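You operate a simulated robot arm through the tools that you are given. There is no shell and no other tool. Be economical: measure what you need, move in short steps, check, and stop when the job is done.

You are at the controls of a simulated robot arm. One attempt, no reset.

JOB
Fetch the stone from the top of the grading bench and set it on top of the test gauge. Put the scrub brush on the top of the grading bench away on the middle shelf of the steel shelving. Put the blue banded carton labelled "bolts" from the top of the grading bench in the grey large yellow-handled tray and the blue banded carton that says "clips" in the black bucket. Any order will do.

It is judged by the outcome, as a careful person would: the job done as asked, and still so three seconds after it is handed in. It fails if anything else is knocked over, pushed out of place, dropped, spilled or broken.

ROBOT AND FRAMES
A 7-joint arm with a fingered hand on a trunk, on a base that drives. Base frame: it is fixed to the floor where the robot stands at the start and does not move with it; the origin is under the middle of the robot, x ahead of it, y to its left, z up; the surface under the hand at the start is at about z = 0.8. Readings come in m, degrees, newtons and seconds.
Its first joint turns from -69.0 to 172.0 degrees. Places, roughly: black bucket [0.5, -1.75, 1]; blue banded carton [0.5, -1.25, 0.75]; middle shelf of the steel shelving [-6, -1.3, 0.9]. Payload 5 kg.
Tool frame: the origin (TCP) lies between the finger pads and is the grasp point; the fingertips stand 0.032 m ahead of it; z points along the fingers, y is the line along which they close. Largest opening 0.16 m; the body of the gripper starts 0.089 m behind the TCP. The gripper is a hand of 3 fingers: y runs from the thumb to the fingers, the wrist lies at [0, 0, -0.252] in the tool frame, and closing takes about 1.5 s.
Orientation is that of the tool frame in the base frame, as a unit quaternion [w, x, y, z]. With the fingers straight down and closing along the base's y, the tool's x points along the base's -x, its y along +y and its z along -z.

CONTROLS
- The arm moves only by the tool step_arm. Its argument "plan" is a list that holds one entry, the list of rows, each a list of 7 numbers: the shift along the tool's x, y, z in m, then the turn, a rotation vector about the tool's x, y, z in degrees, then the gripper command, from -1 (shut) to 1 (fully open), values between in proportion. In form: [[[tx, ty, tz, wx, wy, wz, grip], ...]]. A call has 1 to 8 rows; each row is the pose to reach, as a shift and turn from the pose commanded when the call began, along the tool's axes at that moment. Each row takes 0.2 s and may step no farther than 0.05 m and 8.6 degrees from the row before; otherwise, or with a gripper value out of range, the whole call is refused. Where a pose cannot be reached the arm comes as near as it can. A force on the tool above 40 N (or 10 N above the force at the start of the call, whichever is more), or a blocked arm, ends the call early, and 0.2 s more pass. Each finger travels about 0.108 m/s and halts on what it meets, pressing with about 33 N; the grip force reading is that of the motor and also rises with nothing between the fingers. The clock runs only during rows and for 0.2 s after the last one: add rows that repeat a pose to give the fingers time. It gives the time, the measured TCP pose, the force on the tool (base axes), the opening and the grip force at its end, in the units of the frame above (readings bear some noise), with the torque about the TCP (base axes, N m) and any sound that the robot's microphone picked up.
- Cameras (640 x 400 px; columns grow to the right, rows downward): "scene" is now at [0.106, -0.0646, 1.4821]; the picture's right is [-0.75, -0.66, -0.00], its down [-0.41, 0.47, -0.78] and it looks along [0.51, -0.58, -0.63] (base axes); focal length 245 px, centre (320, 200). "wrist" rides on the gripper at [0.065, -0.004, -0.116] in the tool frame; the picture's right is [0.06, 1.00, 0.00], its down [-0.87, 0.05, -0.49] and it looks along [-0.49, 0.03, 0.87] (tool axes); focal length 261 px, centre (320, 200). There is no depth. A picture from a camera that has moved, and an enlarged one, comes with that camera's place and axes in the base frame and with its lens.
- get_image(camera): a new picture of that camera. The clock stands still meanwhile.
- slide_trunk(by): slides the trunk up (or, below 0, down) by that many m; the arm and the scene camera ride with it, the base frame stays. It gives what a move gives, with no picture.
- roll_base(legs): drives the robot by 1 to 6 legs, each [ahead, left, turn to the left] in m, m and degrees, along the robot's own axes; the way and the turn of a leg run together, so that a leg with both is an arc; at most 1.5 m and 180 degrees a leg. The arm and the cameras ride along, it lands a little off, and it stops where it bumps. It gives what a move gives.
- grasp_type(shape): the hand has 3 fingers and takes this shape, open, in about a second: jaw (thumb against the fingers, like two jaws); tri (thumb and two fingers); tip (a fingertip pinch); poke (one finger out to press); point (the index stretched); flat (the hand flat); cup (the hand cupped); fist (a fist). The gripper value then closes the fingers along that shape, each until it touches; the sizes above hold for jaw. It gives what a move gives, with no picture.
- turn_head(pan, tilt): turns the head with the scene camera to pan (to the left, within 86 degrees either way) and tilt (down, from -29 to 69), counted from straight ahead of the robot. It gives what a move gives.
- enlarge(camera, box): a new picture of the part [left, top, right, bottom] of that camera's present view, enlarged. The clock stands still meanwhile.
- job_done(): hands the job in; it is judged then, once.

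Work in short steps. Places have to be worked out from the pictures, the camera data and where the tool is seen: move nearer, look again, correct. Check each grasp and each placing, and mend what went wrong. You have 165 turns and 112 pictures in all, those below and enlarged ones among them. Open the gripper and draw the arm clear of the work before you hand the job in, unless the task says otherwise; then end with one line.

The tools are called by a JSON object that holds its "method" and its "body". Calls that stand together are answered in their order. step_arm: Moves the arm, as the interface text tells. Its arguments: {"type":"object","properties":{"plan":{"type":"array"}},"required":["plan"]} The other tools are called the same way: slide_trunk (by) slides the trunk up or down; grasp_type (shape) gives the hand a shape; roll_base (legs) drives the base; turn_head (pan, tilt) turns the head that bears the scene camera; get_image (camera) takes a picture; enlarge (camera, box) takes an enlarged picture of a part of a camera's view; job_done () hands the job in.

At the start:

```text
time: 0.0
ee_pos: [0.558, -0.7821, 1.1361]
tcp_rot: [0.0, 0.0, 1.0, 0.0]
force: [-0.7, 0.3, -0.4]
ft_torque: [0.0, 0.01, -0.01]
width: 0.1595
finger_force: 0.1
shape: jaw
trunk travel left (down, up): [-0.65, 0.29]
robot x, y, heading: [0.0001, 0.001, -0.2]
head pan, tilt: [-48.8, 39.0]
```

scene: 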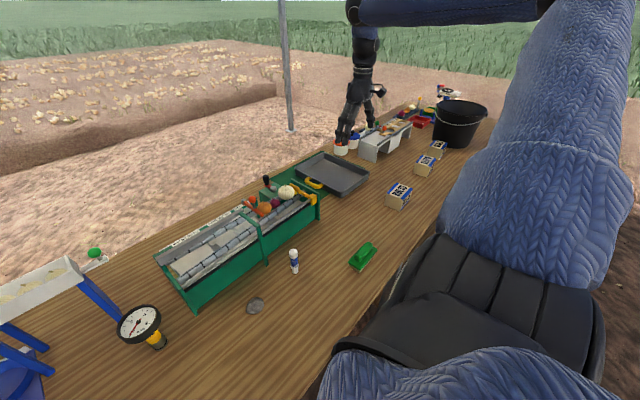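
wrist: 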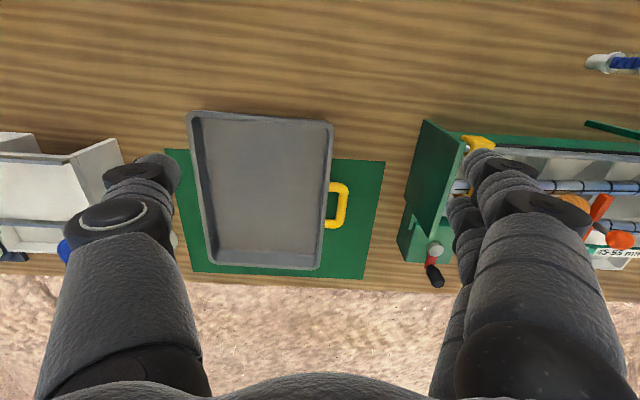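

I'll look closer at the bench from the head camera to identify the items.

{"method": "enlarge", "body": {"camera": "scene", "box": [100, 160, 420, 360]}}

{"method": "enlarge", "body": {"camera": "scene", "box": [320, 70, 520, 215]}}

```text
2.00 times, centred on (260, 260) of scene
camera zoom: at [0.106, -0.0646, 1.4821], right [-0.75, -0.66, 0.0], down [-0.41, 0.47, -0.78], along [0.51, -0.58, -0.63], focal length 490 px, centre (440, 80)
```

zoom: 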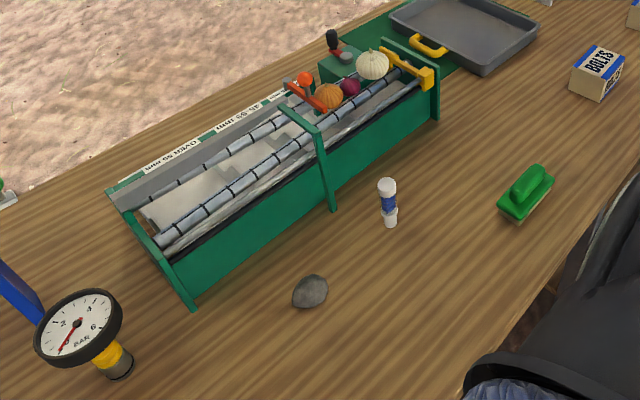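

```text
2.76 times, centred on (420, 142) of scene
camera zoom: at [0.106, -0.0646, 1.4821], right [-0.75, -0.66, 0.0], down [-0.41, 0.47, -0.78], along [0.51, -0.58, -0.63], focal length 675 px, centre (44, 359)
```

zoom: 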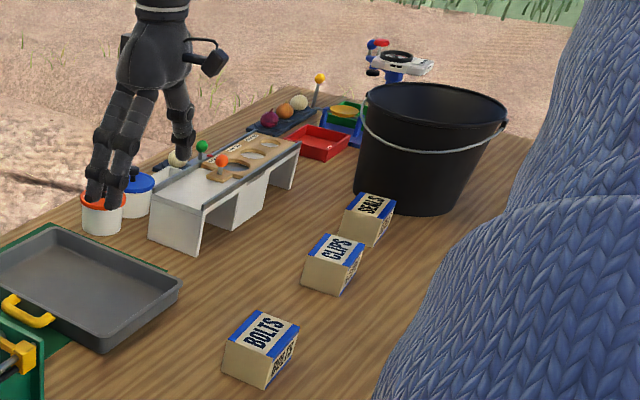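

The stone looks to be near (0.47,-0.20) and the gauge near (0.59,0.02). I'll move the arm toward the stone at a safe height.

{"method": "step_arm", "body": {"plan": [[[0.01, 0.048, 0, 0, 0, 0, 1], [0.02, 0.096, 0, 0, 0, 0, 1], [0.03, 0.144, 0, 0, 0, 0, 1], [0.04, 0.192, 0, 0, 0, 0, 1], [0.05, 0.24, 0, 0, 0, 0, 1], [0.06, 0.288, 0, 0, 0, 0, 1], [0.07, 0.336, 0, 0, 0, 0, 1], [0.08, 0.384, 0, 0, 0, 0, 1]]]}}

{"method": "turn_head", "body": {"pan": 0, "tilt": 50}}

{"method": "get_image", "body": {"camera": "scene"}}

{"method": "get_image", "body": {"camera": "wrist"}}

```text
time: 1.8
ee_pos: [0.4781, -0.3951, 1.1366]
tcp_rot: [0.001, 0.0, 1.0, -0.001]
force: [0.2, 0.2, -0.8]
ft_torque: [-0.04, 0.0, 0.02]
width: 0.1599
finger_force: 0.0
shape: jaw
trunk travel left (down, up): [-0.65, 0.29]
robot x, y, heading: [0.002, 0.0005, -0.0]
head pan, tilt: [-48.8, 39.0]
```

```text
time: 3.0
ee_pos: [0.4782, -0.3964, 1.1359]
tcp_rot: [0.0, 0.0, 1.0, 0.0]
force: [0.3, -0.6, 0.1]
ft_torque: [-0.05, 0.01, 0.01]
width: 0.1601
finger_force: 0.0
shape: jaw
trunk travel left (down, up): [-0.65, 0.29]
robot x, y, heading: [0.0005, 0.0029, 0.1]
head pan, tilt: [0.0, 50.0]
```

```text
107 pictures are left
camera scene: at [0.1266, -0.0001, 1.4664], right [0.0, -1.0, 0.0], down [-0.77, 0.0, -0.64], along [0.64, 0.0, -0.77], focal length 245 px, centre (320, 200)
```

scene: 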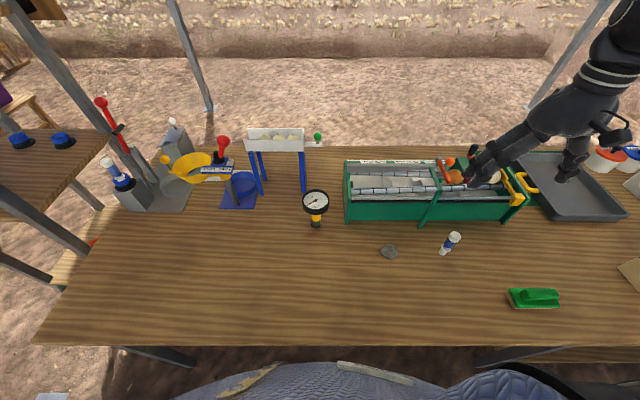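

```text
106 pictures are left
camera wrist: at [0.4143, -0.4012, 1.2523], right [-0.06, 1.0, 0.0], down [0.87, 0.05, 0.49], along [0.49, 0.03, -0.87], focal length 261 px, centre (320, 200)
```

wrist: 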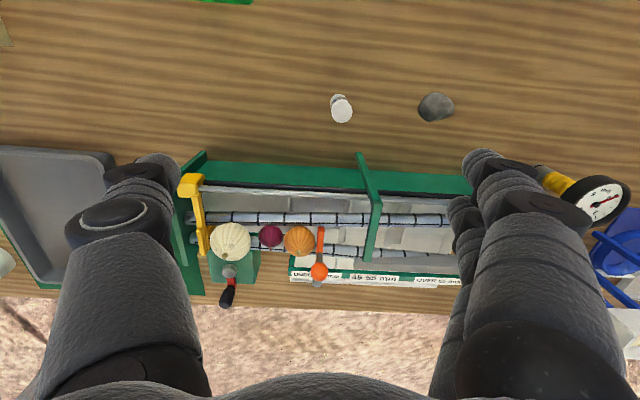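

Stone is about (0.479,-0.206,0.805). The gauge needs a closer look to see how its dial sits.

{"method": "enlarge", "body": {"camera": "scene", "box": [270, 160, 430, 270]}}

{"method": "enlarge", "body": {"camera": "wrist", "box": [400, 70, 640, 250]}}

```text
3.64 times, centred on (350, 215) of scene
camera zoom: at [0.1266, -0.0001, 1.4664], right [0.0, -1.0, 0.0], down [-0.77, 0.0, -0.64], along [0.64, 0.0, -0.77], focal length 890 px, centre (211, 146)
```

zoom: 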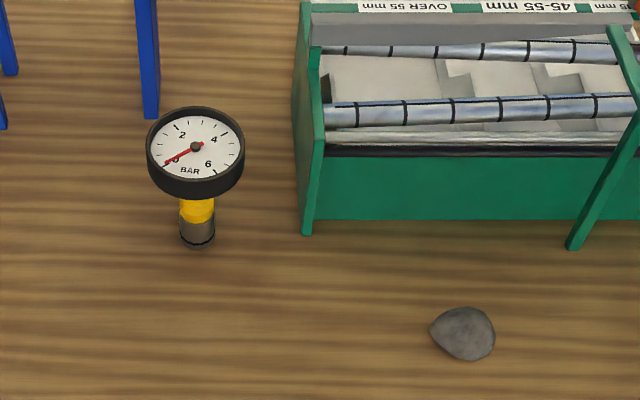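

```text
2.22 times, centred on (520, 160) of wrist
camera zoom: at [0.4143, -0.4012, 1.2523], right [-0.06, 1.0, 0.0], down [0.87, 0.05, 0.49], along [0.49, 0.03, -0.87], focal length 579 px, centre (-124, 289)
```

zoom: 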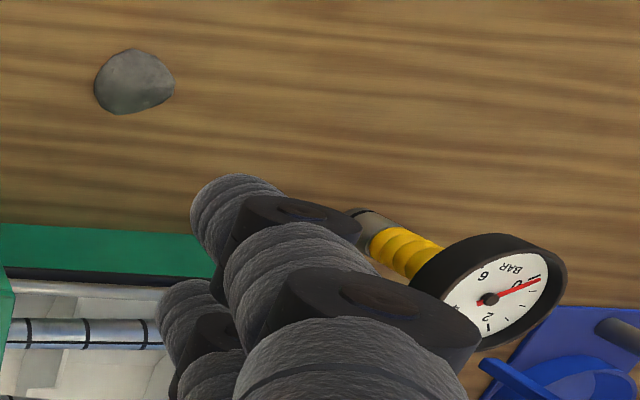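

The dial faces up, its centre near (0.572, 0.012, 0.93). Now I move above the stone and down partway.

{"method": "step_arm", "body": {"plan": [[[0, 0.048, 0.0, 0, 0, 0, 1], [0, 0.096, 0.02, 0, 0, 0, 1], [0, 0.14, 0.045, 0, 0, 0, 1], [0, 0.18, 0.07, 0, 0, 0, 1], [0, 0.189, 0.11, 0, 0, 0, 1], [0, 0.189, 0.155, 0, 0, 0, 1], [0, 0.189, 0.2, 0, 0, 0, 1], [0, 0.189, 0.2, 0, 0, 0, 1]]]}}

{"method": "get_image", "body": {"camera": "wrist"}}

{"method": "enlarge", "body": {"camera": "scene", "box": [270, 160, 470, 285]}}

```text
refused: row 2 steps farther than a row can; nothing moved
```

```text
103 pictures are left
camera wrist: at [0.4143, -0.4012, 1.2523], right [-0.06, 1.0, 0.0], down [0.87, 0.05, 0.49], along [0.49, 0.03, -0.87], focal length 261 px, centre (320, 200)
```

wrist: 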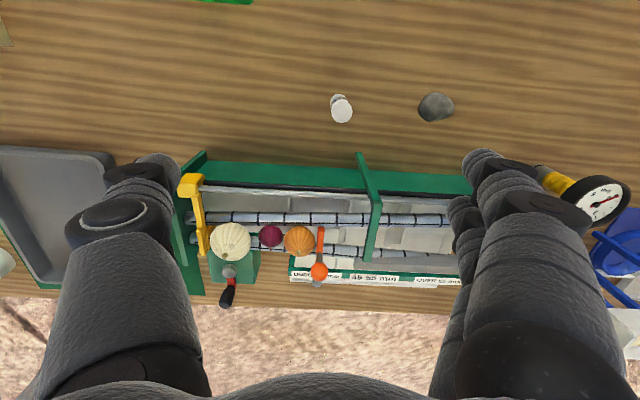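

```text
3.20 times, centred on (370, 222) of scene
camera zoom: at [0.1266, -0.0001, 1.4664], right [0.0, -1.0, 0.0], down [-0.77, 0.0, -0.64], along [0.64, 0.0, -0.77], focal length 783 px, centre (160, 128)
```

zoom: 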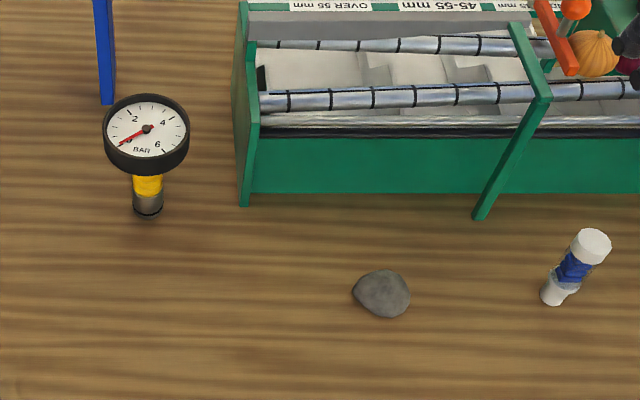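

A row was slightly too long; I resend with smaller steps.

{"method": "step_arm", "body": {"plan": [[[0, 0.045, 0.0, 0, 0, 0, 1], [0, 0.09, 0.015, 0, 0, 0, 1], [0, 0.13, 0.04, 0, 0, 0, 1], [0, 0.165, 0.07, 0, 0, 0, 1], [0, 0.189, 0.11, 0, 0, 0, 1], [0, 0.189, 0.155, 0, 0, 0, 1], [0, 0.189, 0.2, 0, 0, 0, 1], [0, 0.189, 0.2, 0, 0, 0, 1]]]}}

{"method": "get_image", "body": {"camera": "wrist"}}

{"method": "enlarge", "body": {"camera": "scene", "box": [270, 160, 470, 285]}}

```text
time: 4.8
ee_pos: [0.4767, -0.2087, 0.9384]
tcp_rot: [0.001, 0.0, 1.0, 0.0]
force: [-0.5, -0.1, -0.4]
ft_torque: [-0.01, -0.01, 0.0]
width: 0.1598
finger_force: 0.1
shape: jaw
trunk travel left (down, up): [-0.65, 0.29]
robot x, y, heading: [0.005, 0.0014, -0.1]
head pan, tilt: [0.0, 50.0]
```

```text
101 pictures are left
camera wrist: at [0.4126, -0.212, 1.0538], right [-0.06, 1.0, 0.0], down [0.87, 0.05, 0.49], along [0.49, 0.03, -0.87], focal length 261 px, centre (320, 200)
```

wrist: 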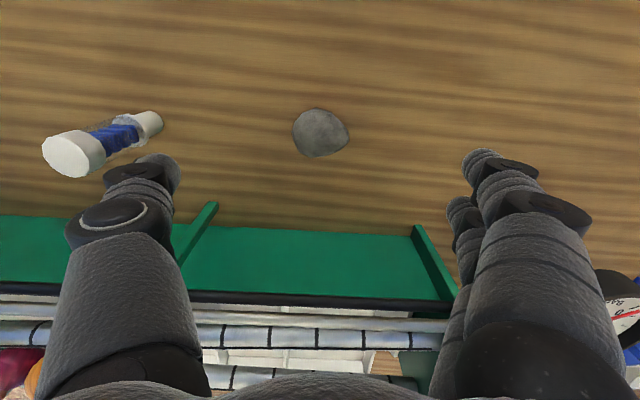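

```text
3.20 times, centred on (370, 222) of scene
camera zoom: at [0.1249, 0.0008, 1.4666], right [0.0, -1.0, 0.0], down [-0.77, 0.0, -0.64], along [0.64, 0.0, -0.77], focal length 783 px, centre (160, 128)
```

zoom: 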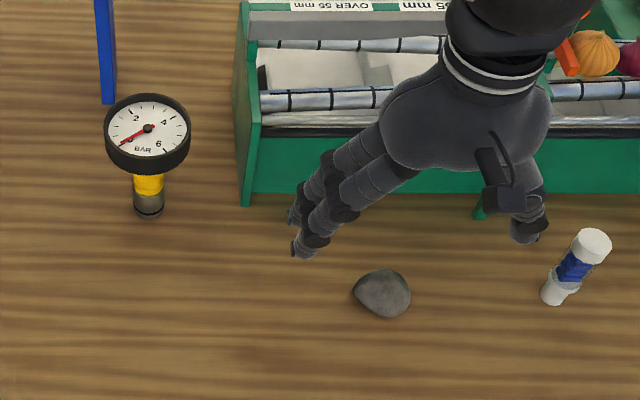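

Hand is centred over the stone. I lower straight down to about z=0.832 and close slowly.

{"method": "step_arm", "body": {"plan": [[[0, 0, 0.04, 0, 0, 0, 1], [0, 0, 0.08, 0, 0, 0, 0.6], [0, 0, 0.107, 0, 0, 0, 0.3], [0, 0, 0.107, 0, 0, 0, 0]]]}}

{"method": "get_image", "body": {"camera": "wrist"}}

{"method": "enlarge", "body": {"camera": "scene", "box": [270, 160, 470, 285]}}

```text
time: 5.8
ee_pos: [0.4778, -0.2065, 0.8323]
tcp_rot: [0.002, 0.0, 1.0, -0.001]
force: [-5.9, 3.1, 36.1]
ft_torque: [0.27, 0.13, 0.1]
width: 0.044
finger_force: 32.6
shape: jaw
trunk travel left (down, up): [-0.65, 0.29]
robot x, y, heading: [-0.0077, -0.0036, 0.1]
head pan, tilt: [0.0, 50.0]
```

```text
99 pictures are left
camera wrist: at [0.4137, -0.2107, 0.9469], right [-0.06, 1.0, 0.0], down [0.87, 0.06, 0.49], along [0.49, 0.03, -0.87], focal length 261 px, centre (320, 200)
```

wrist: 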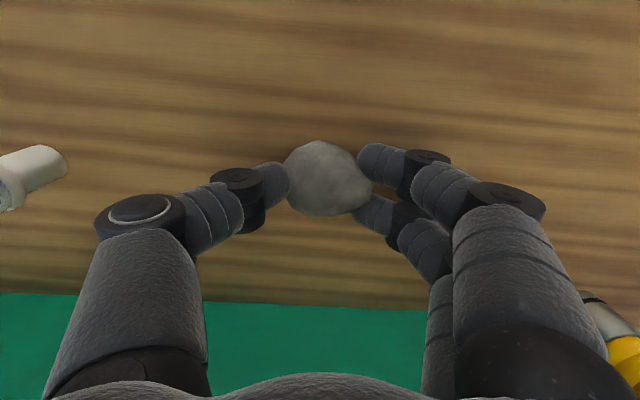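

```text
3.20 times, centred on (370, 222) of scene
camera zoom: at [0.1251, 0.0011, 1.4671], right [0.0, -1.0, 0.0], down [-0.77, 0.0, -0.64], along [0.64, 0.0, -0.77], focal length 783 px, centre (160, 128)
```

zoom: 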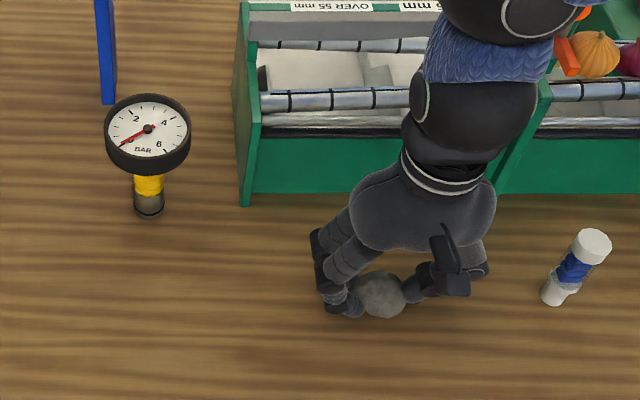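

Fingertips press on the table while holding the stone (force z 36). I reopen slightly, rise 8 mm and close again.

{"method": "step_arm", "body": {"plan": [[[0, 0, -0.004, 0, 0, 0, 0], [0, 0, -0.009, 0, 0, 0, 0], [0, 0, -0.009, 0, 0, 0, -0.3], [0, 0, -0.009, 0, 0, 0, -0.7], [0, 0, -0.009, 0, 0, 0, -0.8], [0, 0, -0.009, 0, 0, 0, -0.8]]]}}

{"method": "get_image", "body": {"camera": "wrist"}}

```text
time: 7.2
ee_pos: [0.4782, -0.2071, 0.8379]
tcp_rot: [-0.001, 0.0, 1.0, -0.001]
force: [-0.6, -0.9, 4.0]
ft_torque: [-0.12, -0.02, 0.03]
width: 0.0322
finger_force: 32.6
shape: jaw
trunk travel left (down, up): [-0.65, 0.29]
robot x, y, heading: [0.0004, 0.0004, -0.1]
head pan, tilt: [0.0, 50.0]
```

```text
97 pictures are left
camera wrist: at [0.4144, -0.2117, 0.9542], right [-0.06, 1.0, 0.0], down [0.87, 0.05, 0.49], along [0.49, 0.03, -0.87], focal length 261 px, centre (320, 200)
```

wrist: 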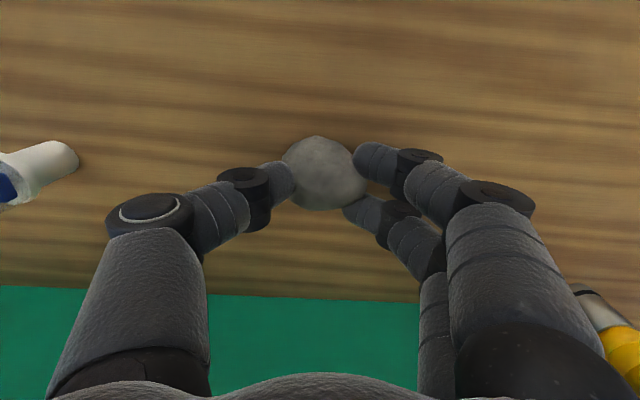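

The stone sits between thumb and two fingers, grip 33 N. I lift it and check.

{"method": "step_arm", "body": {"plan": [[[0, 0, -0.03, 0, 0, 0, -0.9], [0, 0, -0.07, 0, 0, 0, -1], [0, 0, -0.11, 0, 0, 0, -1], [0, 0, -0.15, 0, 0, 0, -1], [0, 0, -0.19, 0, 0, 0, -1]]]}}

{"method": "get_image", "body": {"camera": "wrist"}}

{"method": "enlarge", "body": {"camera": "scene", "box": [270, 160, 470, 285]}}

```text
time: 8.4
ee_pos: [0.4768, -0.2069, 1.0275]
tcp_rot: [0.001, 0.0, 1.0, 0.0]
force: [-0.3, 0.4, -1.9]
ft_torque: [0.01, -0.03, -0.01]
width: 0.0322
finger_force: 33.0
shape: jaw
trunk travel left (down, up): [-0.65, 0.29]
robot x, y, heading: [-0.0015, -0.0025, -0.0]
head pan, tilt: [0.0, 50.0]
```

```text
96 pictures are left
camera wrist: at [0.413, -0.2113, 1.1441], right [-0.06, 1.0, 0.0], down [0.87, 0.05, 0.49], along [0.49, 0.03, -0.87], focal length 261 px, centre (320, 200)
```

wrist: 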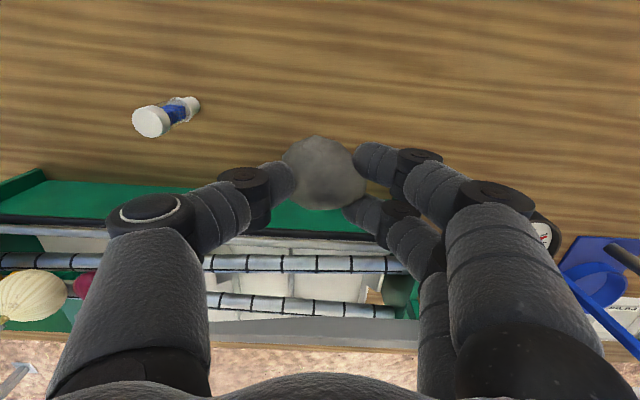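

```text
3.20 times, centred on (370, 222) of scene
camera zoom: at [0.1249, 0.0007, 1.4665], right [0.0, -1.0, 0.0], down [-0.77, 0.0, -0.64], along [0.64, 0.0, -0.77], focal length 783 px, centre (160, 128)
```

zoom: 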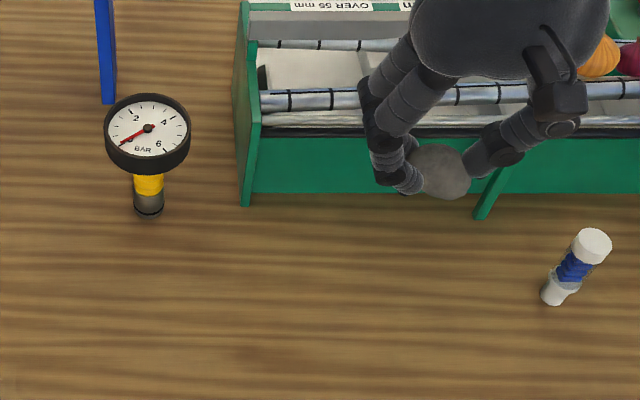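

Stone is held; its centre is ~6 mm to -x of TCP and its bottom ~40 mm below TCP. I move above the dial.

{"method": "step_arm", "body": {"plan": [[[-0.017, 0.037, 0, 0, 0, 0, -1], [-0.034, 0.074, 0, 0, 0, 0, -1], [-0.051, 0.11, 0, 0, 0, 0, -1], [-0.068, 0.147, 0, 0, 0, 0, -1], [-0.085, 0.184, 0, 0, 0, 0, -1], [-0.101, 0.219, 0, 0, 0, 0, -1], [-0.101, 0.219, 0, 0, 0, 0, -1]]]}}

{"method": "get_image", "body": {"camera": "wrist"}}

{"method": "enlarge", "body": {"camera": "scene", "box": [240, 130, 400, 230]}}

```text
time: 10.0
ee_pos: [0.5371, -0.0859, 1.0303]
tcp_rot: [0.0, 0.0, 1.0, 0.002]
force: [-0.2, -0.7, -0.8]
ft_torque: [0.0, -0.02, 0.0]
width: 0.0316
finger_force: 32.6
shape: jaw
out of reach, approached as far as the arm can: row 4, 5, 6, 7
trunk travel left (down, up): [-0.65, 0.29]
robot x, y, heading: [0.0037, 0.0014, -0.1]
head pan, tilt: [0.0, 50.0]
```

```text
94 pictures are left
camera wrist: at [0.473, -0.0906, 1.1452], right [-0.06, 1.0, 0.0], down [0.87, 0.05, 0.49], along [0.49, 0.03, -0.87], focal length 261 px, centre (320, 200)
```

wrist: 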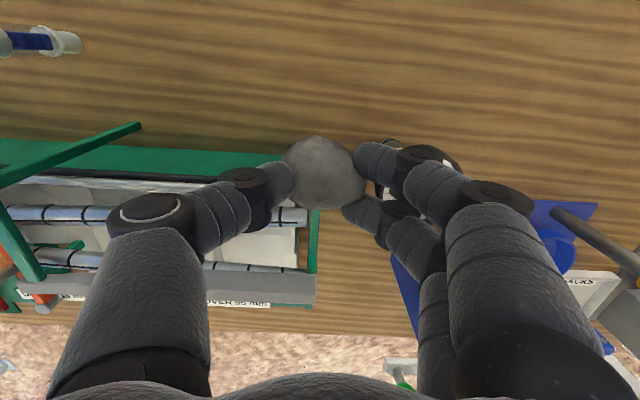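

```text
4.00 times, centred on (320, 180) of scene
camera zoom: at [0.1263, 0.0005, 1.4664], right [0.0, -1.0, 0.0], down [-0.77, 0.0, -0.64], along [0.64, 0.0, -0.77], focal length 979 px, centre (320, 280)
```

zoom: 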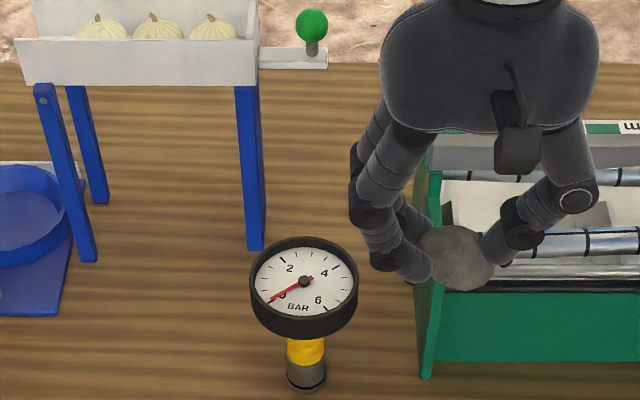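

The arm hits a joint limit turning left, so I roll the base 0.28 m left instead, keeping the hand's height.

{"method": "roll_base", "body": {"legs": [[0, 0.13, 0]]}}

{"method": "get_image", "body": {"camera": "wrist"}}

{"method": "enlarge", "body": {"camera": "scene", "box": [260, 140, 420, 240]}}

```text
time: 11.2
ee_pos: [0.5365, 0.0421, 1.029]
tcp_rot: [0.0, 0.0, 1.0, 0.001]
force: [1.1, 1.3, -1.1]
ft_torque: [-0.08, 0.04, 0.01]
width: 0.0314
finger_force: 32.9
shape: jaw
trunk travel left (down, up): [-0.65, 0.29]
robot x, y, heading: [0.0023, 0.1308, -0.1]
head pan, tilt: [0.0, 50.0]
```

```text
92 pictures are left
camera wrist: at [0.4733, 0.0396, 1.1451], right [-0.06, 1.0, 0.0], down [0.87, 0.05, 0.49], along [0.49, 0.03, -0.87], focal length 261 px, centre (320, 200)
```

wrist: 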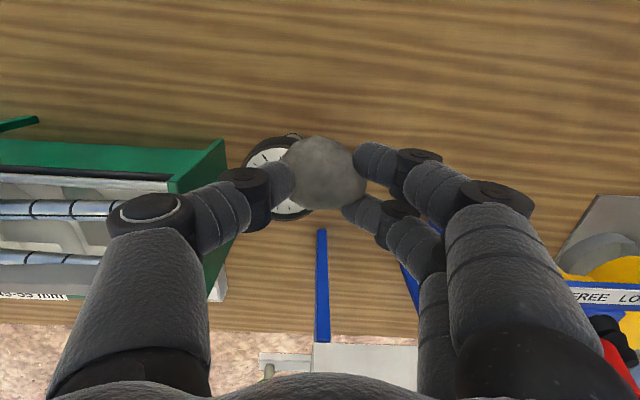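

```text
4.00 times, centred on (340, 190) of scene
camera zoom: at [0.1269, 0.1316, 1.4664], right [0.0, -1.0, 0.0], down [-0.77, 0.0, -0.64], along [0.64, 0.0, -0.77], focal length 979 px, centre (240, 240)
```

zoom: 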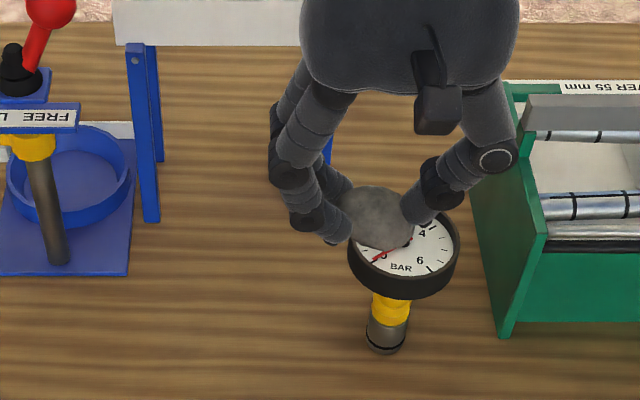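

Now above and a bit off the dial; I shift to (0.578, 0.014) and recheck.

{"method": "step_arm", "body": {"plan": [[[-0.02, -0.015, 0, 0, 0, 0, -1], [-0.041, -0.028, 0, 0, 0, 0, -1], [-0.041, -0.028, 0, 0, 0, 0, -1]]]}}

{"method": "enlarge", "body": {"camera": "scene", "box": [260, 140, 420, 240]}}

{"method": "get_image", "body": {"camera": "wrist"}}

```text
time: 12.1
ee_pos: [0.5788, 0.0143, 1.0279]
tcp_rot: [0.0, 0.001, 1.0, 0.003]
force: [-0.2, -0.8, -0.7]
ft_torque: [-0.01, -0.03, 0.01]
width: 0.0316
finger_force: 32.9
shape: jaw
trunk travel left (down, up): [-0.65, 0.29]
robot x, y, heading: [-0.0002, 0.1307, -0.1]
head pan, tilt: [0.0, 50.0]
```

```text
4.00 times, centred on (340, 190) of scene
camera zoom: at [0.127, 0.1289, 1.4664], right [0.0, -1.0, 0.0], down [-0.77, 0.0, -0.64], along [0.64, 0.0, -0.77], focal length 979 px, centre (240, 240)
```

zoom: 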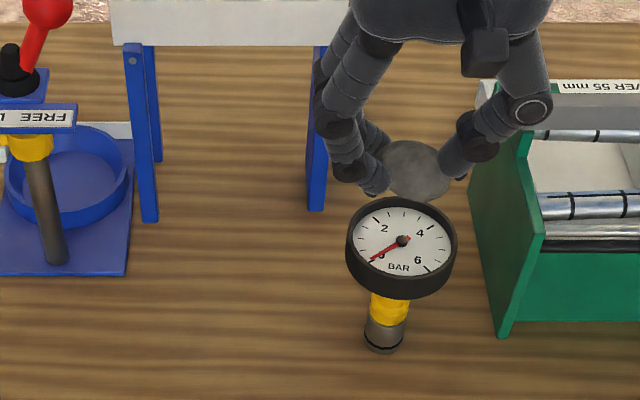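

```text
89 pictures are left
camera wrist: at [0.5141, 0.0093, 1.145], right [-0.06, 1.0, 0.0], down [0.87, 0.05, 0.49], along [0.49, 0.03, -0.87], focal length 261 px, centre (320, 200)
```

wrist: 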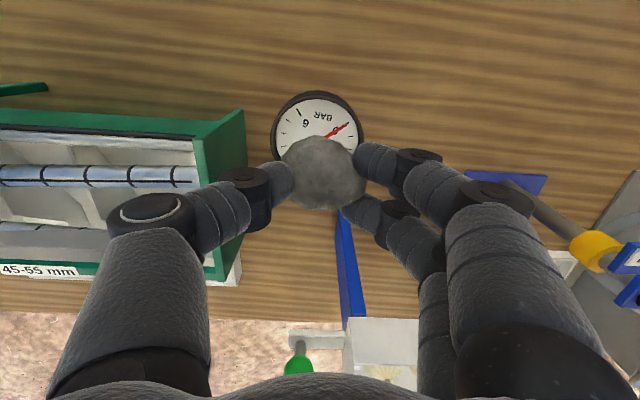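

Alignment is good (stone above dial centre within ~1–2 mm). I lower most of the way.

{"method": "step_arm", "body": {"plan": [[[0, 0, 0.02, 0, 0, 0, -1], [0, 0, 0.04, 0, 0, 0, -1], [0, 0, 0.048, 0, 0, 0, -1]]]}}

{"method": "enlarge", "body": {"camera": "scene", "box": [300, 170, 400, 240]}}

```text
time: 12.8
ee_pos: [0.5779, 0.0146, 0.9817]
tcp_rot: [0.0, 0.001, 1.0, 0.002]
force: [0.5, -0.4, -1.6]
ft_torque: [0.01, 0.0, 0.0]
width: 0.0315
finger_force: 33.1
shape: jaw
trunk travel left (down, up): [-0.65, 0.29]
robot x, y, heading: [-0.0003, 0.1273, -0.3]
head pan, tilt: [0.0, 50.0]
```

```text
5.71 times, centred on (350, 205) of scene
camera zoom: at [0.127, 0.1292, 1.4664], right [0.0, -1.0, 0.0], down [-0.77, 0.0, -0.64], along [0.64, 0.0, -0.77], focal length 1398 px, centre (149, 171)
```

zoom: 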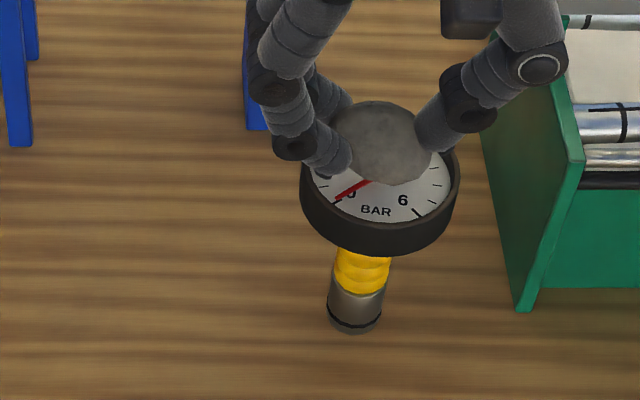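

Still free of contact. I step down in 4 mm calls, watching the force.

{"method": "step_arm", "body": {"plan": [[[0, 0, 0.005, 0, 0, 0, -1], [0, 0, 0.009, 0, 0, 0, -1], [0, 0, 0.009, 0, 0, 0, -1]]]}}

{"method": "step_arm", "body": {"plan": [[[0, 0, 0.003, 0, 0, 0, -1], [0, 0, 0.003, 0, 0, 0, -1]]]}}

{"method": "enlarge", "body": {"camera": "scene", "box": [300, 170, 400, 240]}}

```text
time: 13.7
ee_pos: [0.5777, 0.0136, 0.9717]
tcp_rot: [0.0, 0.001, 1.0, 0.002]
force: [0.6, -0.4, -0.6]
ft_torque: [-0.01, 0.01, -0.01]
width: 0.0315
finger_force: 33.1
shape: jaw
trunk travel left (down, up): [-0.65, 0.29]
robot x, y, heading: [-0.0019, 0.1292, -0.2]
head pan, tilt: [0.0, 50.0]
```

```text
time: 14.2
ee_pos: [0.5771, 0.0135, 0.9704]
tcp_rot: [0.001, 0.001, 1.0, 0.002]
force: [0.5, -0.8, 14.5]
ft_torque: [-0.35, -0.04, 0.0]
width: 0.0317
finger_force: 32.8
shape: jaw
trunk travel left (down, up): [-0.65, 0.29]
robot x, y, heading: [0.0007, 0.1288, -0.2]
head pan, tilt: [0.0, 50.0]
```

```text
5.71 times, centred on (350, 205) of scene
camera zoom: at [0.126, 0.1295, 1.4667], right [0.0, -1.0, 0.0], down [-0.77, 0.0, -0.64], along [0.64, 0.0, -0.77], focal length 1398 px, centre (149, 171)
```

zoom: 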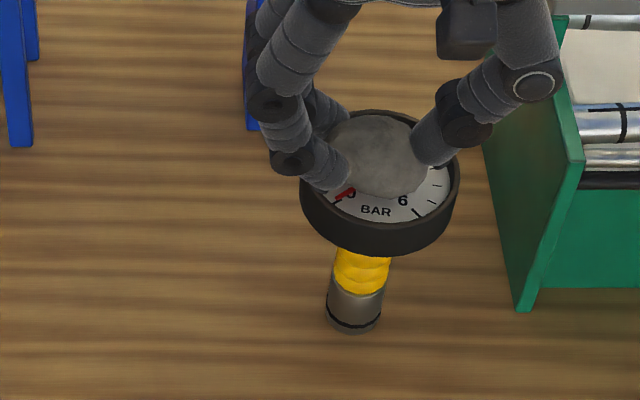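

Contact felt (14.5 N). I back off 2 mm to relieve it, then open gradually.

{"method": "step_arm", "body": {"plan": [[[0, 0, -0.002, 0, 0, 0, -1], [0, 0, -0.002, 0, 0, 0, -0.5], [0, 0, -0.002, 0, 0, 0, -0.4], [0, 0, -0.002, 0, 0, 0, -0.3], [0, 0, -0.002, 0, 0, 0, -0.3]]]}}

{"method": "enlarge", "body": {"camera": "scene", "box": [300, 170, 400, 240]}}

{"method": "get_image", "body": {"camera": "wrist"}}

```text
time: 15.4
ee_pos: [0.5771, 0.015, 0.9708]
tcp_rot: [0.0, 0.001, 1.0, 0.002]
force: [0.3, -0.3, 0.8]
ft_torque: [0.02, 0.04, -0.01]
width: 0.0554
finger_force: 0.1
shape: jaw
trunk travel left (down, up): [-0.65, 0.29]
robot x, y, heading: [-0.0012, 0.1296, -0.3]
head pan, tilt: [0.0, 50.0]
```

```text
5.71 times, centred on (350, 205) of scene
camera zoom: at [0.1268, 0.1293, 1.4664], right [0.0, -1.0, 0.0], down [-0.77, 0.0, -0.64], along [0.64, 0.0, -0.77], focal length 1398 px, centre (149, 171)
```

zoom: 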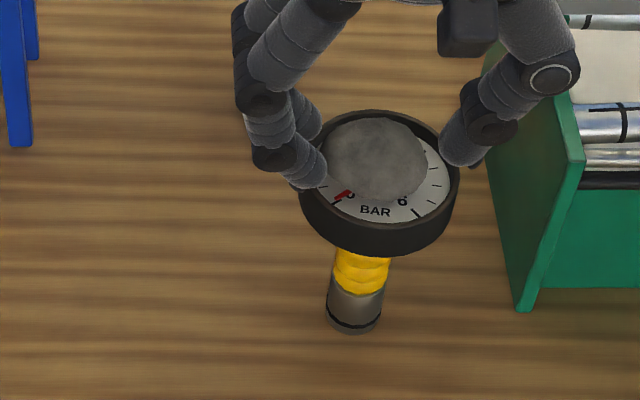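

```text
85 pictures are left
camera wrist: at [0.514, 0.0099, 1.0868], right [-0.06, 1.0, 0.0], down [0.87, 0.05, 0.49], along [0.49, 0.03, -0.87], focal length 261 px, centre (320, 200)
```

wrist: 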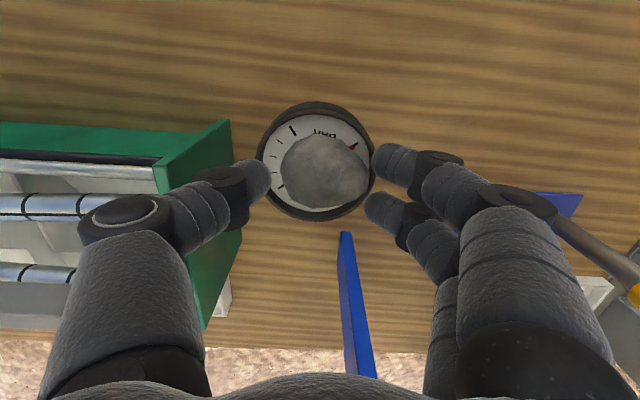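

The stone rests inside the rim. I rise straight up and then check it.

{"method": "step_arm", "body": {"plan": [[[0, 0, -0.01, 0, 0, 0, 0], [0, 0, -0.04, 0, 0, 0, 0.1], [0, 0, -0.08, 0, 0, 0, 0.2], [0, 0, -0.12, 0, 0, 0, 0.2], [0, 0, -0.16, 0, 0, 0, 0.3], [0, 0, -0.16, 0, 0, 0, 1]]]}}

{"method": "enlarge", "body": {"camera": "scene", "box": [270, 150, 430, 250]}}

```text
time: 16.9
ee_pos: [0.5793, 0.0127, 1.1304]
tcp_rot: [-0.001, 0.001, 1.0, 0.002]
force: [-0.1, 0.0, -0.6]
ft_torque: [0.01, 0.01, -0.01]
width: 0.1596
finger_force: 0.1
shape: jaw
trunk travel left (down, up): [-0.65, 0.29]
robot x, y, heading: [-0.002, 0.1319, -0.1]
head pan, tilt: [0.0, 50.0]
```

```text
4.00 times, centred on (350, 200) of scene
camera zoom: at [0.1279, 0.129, 1.4663], right [0.0, -1.0, 0.0], down [-0.77, 0.0, -0.64], along [0.64, 0.0, -0.77], focal length 979 px, centre (200, 200)
```

zoom: 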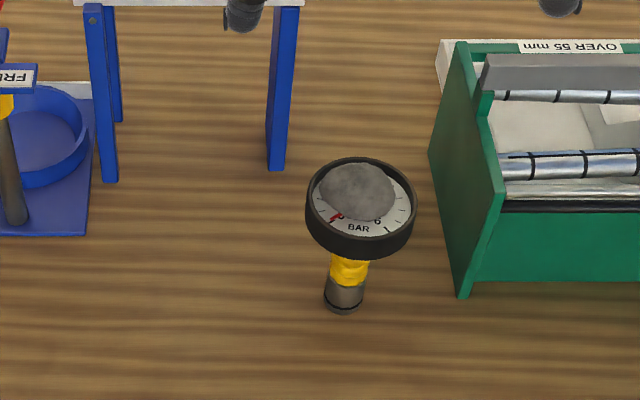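

Stone placed. Now I drive right along the bench to y≈-0.6 for the bolts carton and tray, and turn the head.

{"method": "roll_base", "body": {"legs": [[0, -0.73, 0]]}}

{"method": "turn_head", "body": {"pan": -35, "tilt": 45}}

{"method": "get_image", "body": {"camera": "scene"}}

{"method": "get_image", "body": {"camera": "wrist"}}

```text
time: 20.8
ee_pos: [0.5794, -0.7111, 1.1304]
tcp_rot: [0.0, -0.002, 1.0, 0.002]
force: [0.3, -0.2, 0.5]
ft_torque: [-0.02, -0.01, -0.05]
width: 0.1596
finger_force: 0.0
shape: jaw
trunk travel left (down, up): [-0.65, 0.29]
robot x, y, heading: [0.002, -0.5953, 0.2]
head pan, tilt: [0.0, 50.0]
```

```text
time: 21.8
ee_pos: [0.5798, -0.7106, 1.13]
tcp_rot: [0.002, -0.002, 1.0, 0.003]
force: [0.1, -0.1, 0.3]
ft_torque: [0.01, -0.01, 0.02]
width: 0.1597
finger_force: 0.1
shape: jaw
trunk travel left (down, up): [-0.65, 0.29]
robot x, y, heading: [0.0017, -0.5989, 0.2]
head pan, tilt: [-35.0, 45.0]
```

```text
83 pictures are left
camera scene: at [0.1176, -0.6441, 1.4733], right [-0.57, -0.82, 0.0], down [-0.58, 0.4, -0.71], along [0.58, -0.4, -0.71], focal length 245 px, centre (320, 200)
```

scene: 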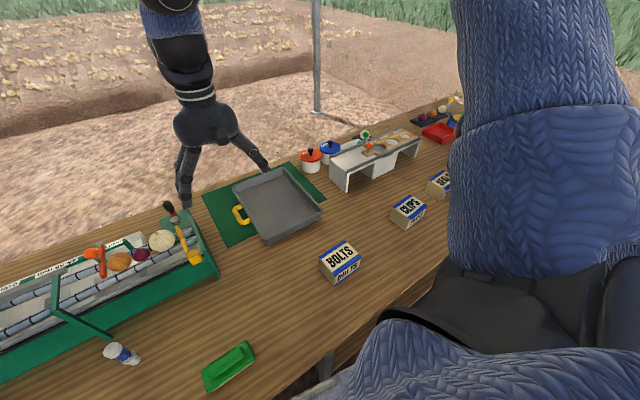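

```text
82 pictures are left
camera wrist: at [0.5161, -0.7152, 1.2464], right [-0.07, 1.0, 0.0], down [0.87, 0.06, 0.49], along [0.49, 0.04, -0.87], focal length 261 px, centre (320, 200)
```

wrist: 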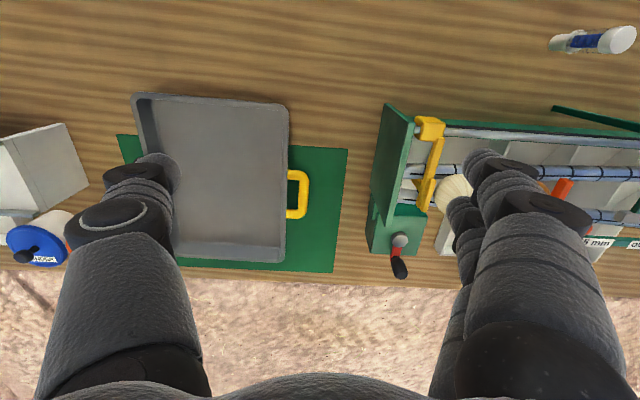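

I zoom on the bolts carton to fix its place and orientation.

{"method": "enlarge", "body": {"camera": "scene", "box": [220, 150, 460, 300]}}

```text
2.67 times, centred on (340, 225) of scene
camera zoom: at [0.1176, -0.6441, 1.4733], right [-0.57, -0.82, 0.0], down [-0.58, 0.4, -0.71], along [0.58, -0.4, -0.71], focal length 653 px, centre (267, 133)
```

zoom: 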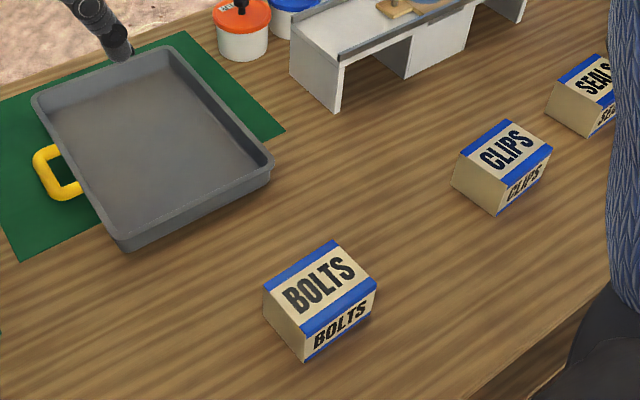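

Bolts carton: centre ≈(0.395,-0.906), ~0.066×0.097×0.064, aligned with the axes. I move above it.

{"method": "step_arm", "body": {"plan": [[[0.031, -0.033, 0, 0, 0, 0, 1], [0.062, -0.066, 0, 0, 0, 0, 1], [0.093, -0.098, 0, 0, 0, 0, 1], [0.124, -0.131, 0, 0, 0, 0, 1], [0.155, -0.163, 0.01, 0, 0, 0, 1], [0.185, -0.195, 0.03, 0, 0, 0, 1], [0.185, -0.195, 0.078, 0, 0, 0, 1], [0.185, -0.195, 0.12, 0, 0, 0, 1]]]}}

{"method": "get_image", "body": {"camera": "wrist"}}

{"method": "enlarge", "body": {"camera": "scene", "box": [220, 150, 460, 300]}}

```text
time: 23.6
ee_pos: [0.4706, -0.9064, 1.0431]
tcp_rot: [0.0, -0.001, 1.0, 0.003]
force: [-0.8, -1.2, -0.2]
ft_torque: [0.06, -0.05, 0.0]
width: 0.1598
finger_force: 0.0
shape: jaw
out of reach, approached as far as the arm can: row 4, 5, 6, 7, 8
trunk travel left (down, up): [-0.65, 0.29]
robot x, y, heading: [0.0019, -0.5961, 0.2]
head pan, tilt: [-35.0, 45.0]
```

```text
80 pictures are left
camera wrist: at [0.4074, -0.9116, 1.1594], right [-0.06, 1.0, 0.01], down [0.87, 0.05, 0.49], along [0.49, 0.04, -0.87], focal length 261 px, centre (320, 200)
```

wrist: 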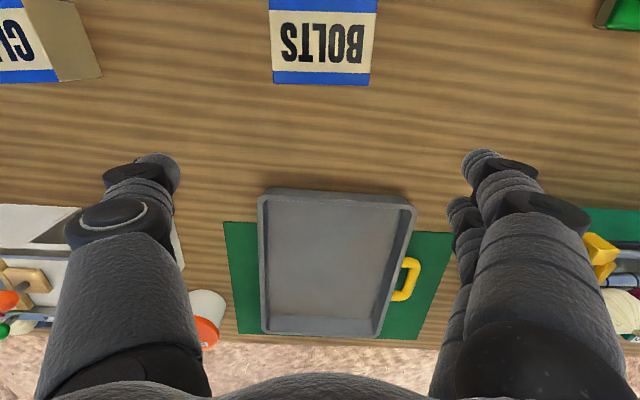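

```text
2.67 times, centred on (340, 225) of scene
camera zoom: at [0.1157, -0.6473, 1.4734], right [-0.57, -0.82, 0.0], down [-0.58, 0.41, -0.71], along [0.58, -0.4, -0.71], focal length 653 px, centre (267, 133)
```

zoom: 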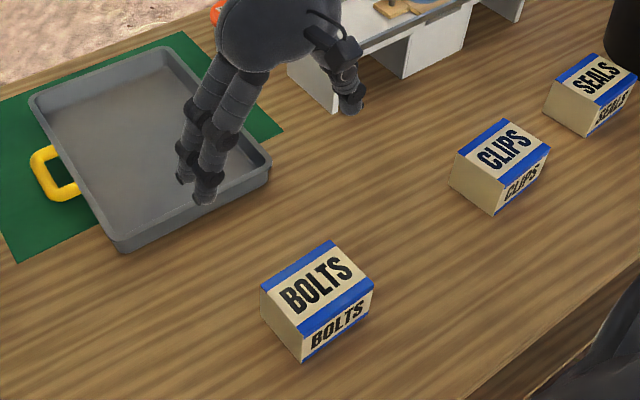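

Reach is short on the near side, so I back the base off 0.1 m, which also brings the hand toward the carton.

{"method": "roll_base", "body": {"legs": [[-0.1, 0, 0]]}}

{"method": "get_image", "body": {"camera": "wrist"}}

```text
time: 24.8
ee_pos: [0.369, -0.9037, 1.0437]
tcp_rot: [-0.001, -0.002, 1.0, 0.003]
force: [0.3, 0.5, 0.0]
ft_torque: [0.0, 0.0, -0.02]
width: 0.16
finger_force: 0.2
shape: jaw
trunk travel left (down, up): [-0.65, 0.29]
robot x, y, heading: [-0.1013, -0.5978, -0.0]
head pan, tilt: [-35.0, 45.0]
```

```text
78 pictures are left
camera wrist: at [0.3057, -0.9089, 1.1604], right [-0.07, 1.0, 0.0], down [0.87, 0.06, 0.49], along [0.49, 0.04, -0.87], focal length 261 px, centre (320, 200)
```

wrist: 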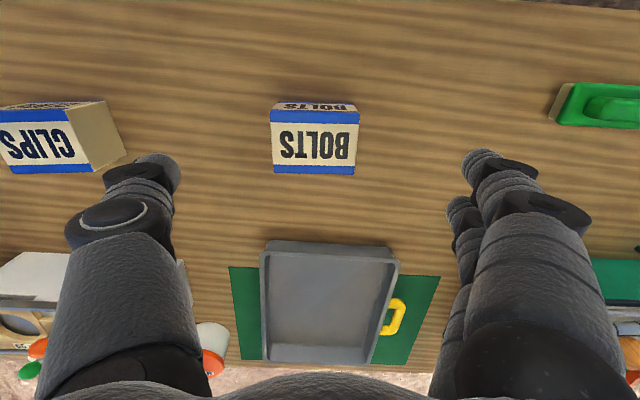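

Carton centre confirmed ≈(0.397,-0.907). I descend straddling it to z≈0.845.

{"method": "step_arm", "body": {"plan": [[[-0.015, -0.002, 0.04, 0, 0, 0, 1], [-0.028, -0.003, 0.08, 0, 0, 0, 1], [-0.028, -0.003, 0.12, 0, 0, 0, 1], [-0.028, -0.003, 0.15, 0, 0, 0, 1], [-0.028, -0.003, 0.15, 0, 0, 0, 1]]]}}

{"method": "get_image", "body": {"camera": "wrist"}}

```text
time: 26.0
ee_pos: [0.3987, -0.9064, 0.8954]
tcp_rot: [0.0, -0.001, 1.0, 0.003]
force: [0.4, 0.0, -1.1]
ft_torque: [0.01, -0.04, 0.03]
width: 0.16
finger_force: 0.0
shape: jaw
trunk travel left (down, up): [-0.65, 0.29]
robot x, y, heading: [-0.1034, -0.5972, 0.3]
head pan, tilt: [-35.0, 45.0]
```

```text
77 pictures are left
camera wrist: at [0.3343, -0.9113, 1.0106], right [-0.07, 1.0, 0.0], down [0.87, 0.06, 0.49], along [0.49, 0.04, -0.87], focal length 261 px, centre (320, 200)
```

wrist: 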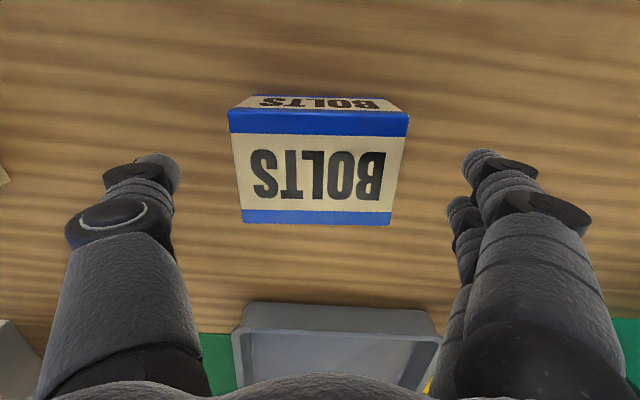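

Well centred. Down 5 cm more and close gradually.

{"method": "step_arm", "body": {"plan": [[[0, 0, 0.03, 0, 0, 0, 1], [0, 0, 0.05, 0, 0, 0, 1], [0, 0, 0.05, 0, 0, 0, 0.4], [0, 0, 0.05, 0, 0, 0, 0.1], [0, 0, 0.05, 0, 0, 0, -0.2], [0, 0, 0.05, 0, 0, 0, -0.3], [0, 0, 0.05, 0, 0, 0, -0.3]]]}}

{"method": "get_image", "body": {"camera": "wrist"}}

```text
time: 27.6
ee_pos: [0.3988, -0.9074, 0.844]
tcp_rot: [-0.001, -0.002, 1.0, 0.002]
force: [-0.7, 0.2, -0.7]
ft_torque: [-0.02, 0.03, 0.02]
width: 0.094
finger_force: 32.6
shape: jaw
trunk travel left (down, up): [-0.65, 0.29]
robot x, y, heading: [-0.1004, -0.5984, 0.3]
head pan, tilt: [-35.0, 45.0]
```

```text
76 pictures are left
camera wrist: at [0.3346, -0.9115, 0.9599], right [-0.07, 1.0, 0.0], down [0.87, 0.05, 0.49], along [0.49, 0.04, -0.87], focal length 261 px, centre (320, 200)
```

wrist: 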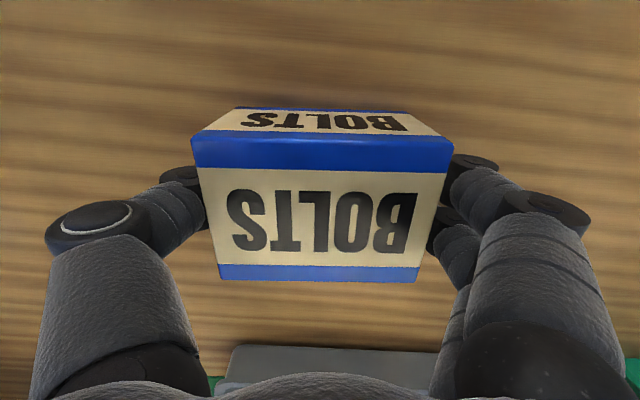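

Gripped at 0.094 m. I lift 0.15 m then carry toward the tray.

{"method": "step_arm", "body": {"plan": [[[0, 0, -0.04, 0, 0, 0, -0.4], [0, 0, -0.08, 0, 0, 0, -0.4], [0, 0, -0.12, 0, 0, 0, -0.4], [0, 0, -0.15, 0, 0, 0, -0.4], [-0.045, 0.005, -0.15, 0, 0, 0, -0.4], [-0.09, 0.01, -0.15, 0, 0, 0, -0.4], [-0.135, 0.015, -0.15, 0, 0, 0, -0.4], [-0.18, 0.02, -0.15, 0, 0, 0, -0.4]]]}}

{"method": "step_arm", "body": {"plan": [[[-0.045, 0.003, 0, 0, 0, 0, -0.4], [-0.09, 0.006, 0, 0, 0, 0, -0.4], [-0.135, 0.009, 0, 0, 0, 0, -0.4], [-0.165, 0.012, 0, 0, 0, 0, -0.4], [-0.165, 0.012, 0, 0, 0, 0, -0.4]]]}}

{"method": "get_image", "body": {"camera": "scene"}}

{"method": "get_image", "body": {"camera": "wrist"}}

```text
time: 29.4
ee_pos: [0.5792, -0.8859, 0.9926]
tcp_rot: [-0.001, -0.001, 1.0, 0.003]
force: [0.9, 0.1, -3.6]
ft_torque: [0.0, 0.01, 0.0]
width: 0.094
finger_force: 33.5
shape: jaw
trunk travel left (down, up): [-0.65, 0.29]
robot x, y, heading: [-0.1016, -0.6036, 0.5]
head pan, tilt: [-35.0, 45.0]
```

```text
time: 30.6
ee_pos: [0.7427, -0.8727, 0.9954]
tcp_rot: [-0.001, -0.003, 1.0, 0.002]
force: [-0.3, -0.5, -3.0]
ft_torque: [0.0, -0.03, -0.04]
width: 0.0937
finger_force: 33.4
shape: jaw
trunk travel left (down, up): [-0.65, 0.29]
robot x, y, heading: [-0.1, -0.5999, 0.1]
head pan, tilt: [-35.0, 45.0]
```

```text
75 pictures are left
camera scene: at [0.0149, -0.6443, 1.4734], right [-0.57, -0.82, 0.0], down [-0.58, 0.4, -0.71], along [0.58, -0.4, -0.71], focal length 245 px, centre (320, 200)
```

scene: 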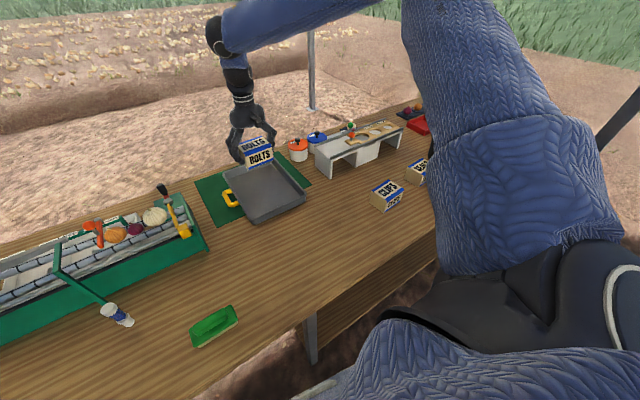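

```text
74 pictures are left
camera wrist: at [0.6792, -0.8773, 1.1109], right [-0.07, 1.0, 0.0], down [0.87, 0.06, 0.49], along [0.49, 0.04, -0.87], focal length 261 px, centre (320, 200)
```

wrist: 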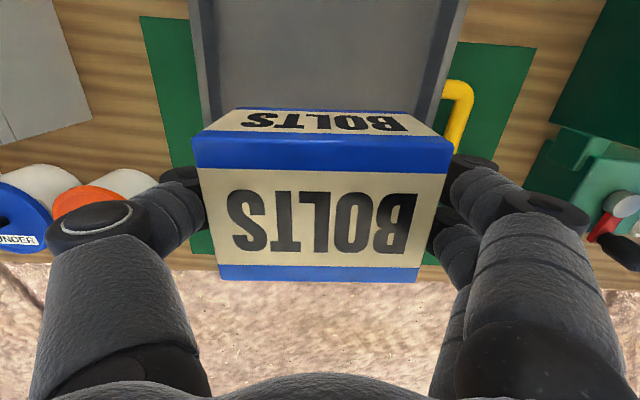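

Carton is above the tray centre (tray mid y≈-0.868). I lower to about 2 cm above the tray floor.

{"method": "step_arm", "body": {"plan": [[[0, 0.004, 0.04, 0, 0, 0, -0.4], [0, 0.004, 0.08, 0, 0, 0, -0.4], [0, 0.004, 0.115, 0, 0, 0, -0.4], [0, 0.004, 0.115, 0, 0, 0, -0.4]]]}}

{"method": "enlarge", "body": {"camera": "scene", "box": [180, 110, 340, 230]}}

{"method": "get_image", "body": {"camera": "wrist"}}

```text
time: 31.6
ee_pos: [0.731, -0.8772, 0.8872]
tcp_rot: [0.001, -0.002, 1.0, 0.004]
force: [-1.2, 0.2, -3.8]
ft_torque: [-0.03, 0.01, -0.03]
width: 0.0937
finger_force: 33.4
shape: jaw
out of reach, approached as far as the arm can: row 3, 4
trunk travel left (down, up): [-0.65, 0.29]
robot x, y, heading: [-0.1018, -0.5927, 0.2]
head pan, tilt: [-35.0, 45.0]
```

```text
3.33 times, centred on (260, 170) of scene
camera zoom: at [0.0157, -0.6444, 1.4733], right [-0.57, -0.82, 0.0], down [-0.58, 0.4, -0.71], along [0.58, -0.4, -0.71], focal length 816 px, centre (520, 300)
```

zoom: 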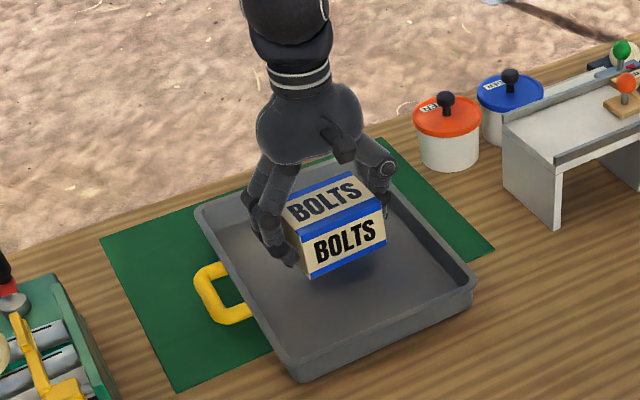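

```text
72 pictures are left
camera wrist: at [0.667, -0.8828, 1.0031], right [-0.07, 1.0, 0.01], down [0.87, 0.05, 0.49], along [0.49, 0.04, -0.87], focal length 261 px, centre (320, 200)
```

wrist: 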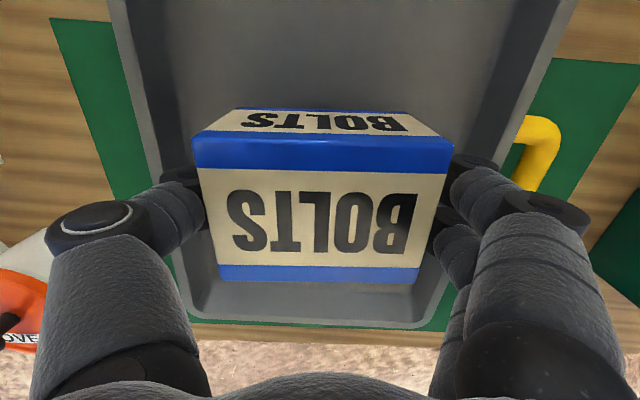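

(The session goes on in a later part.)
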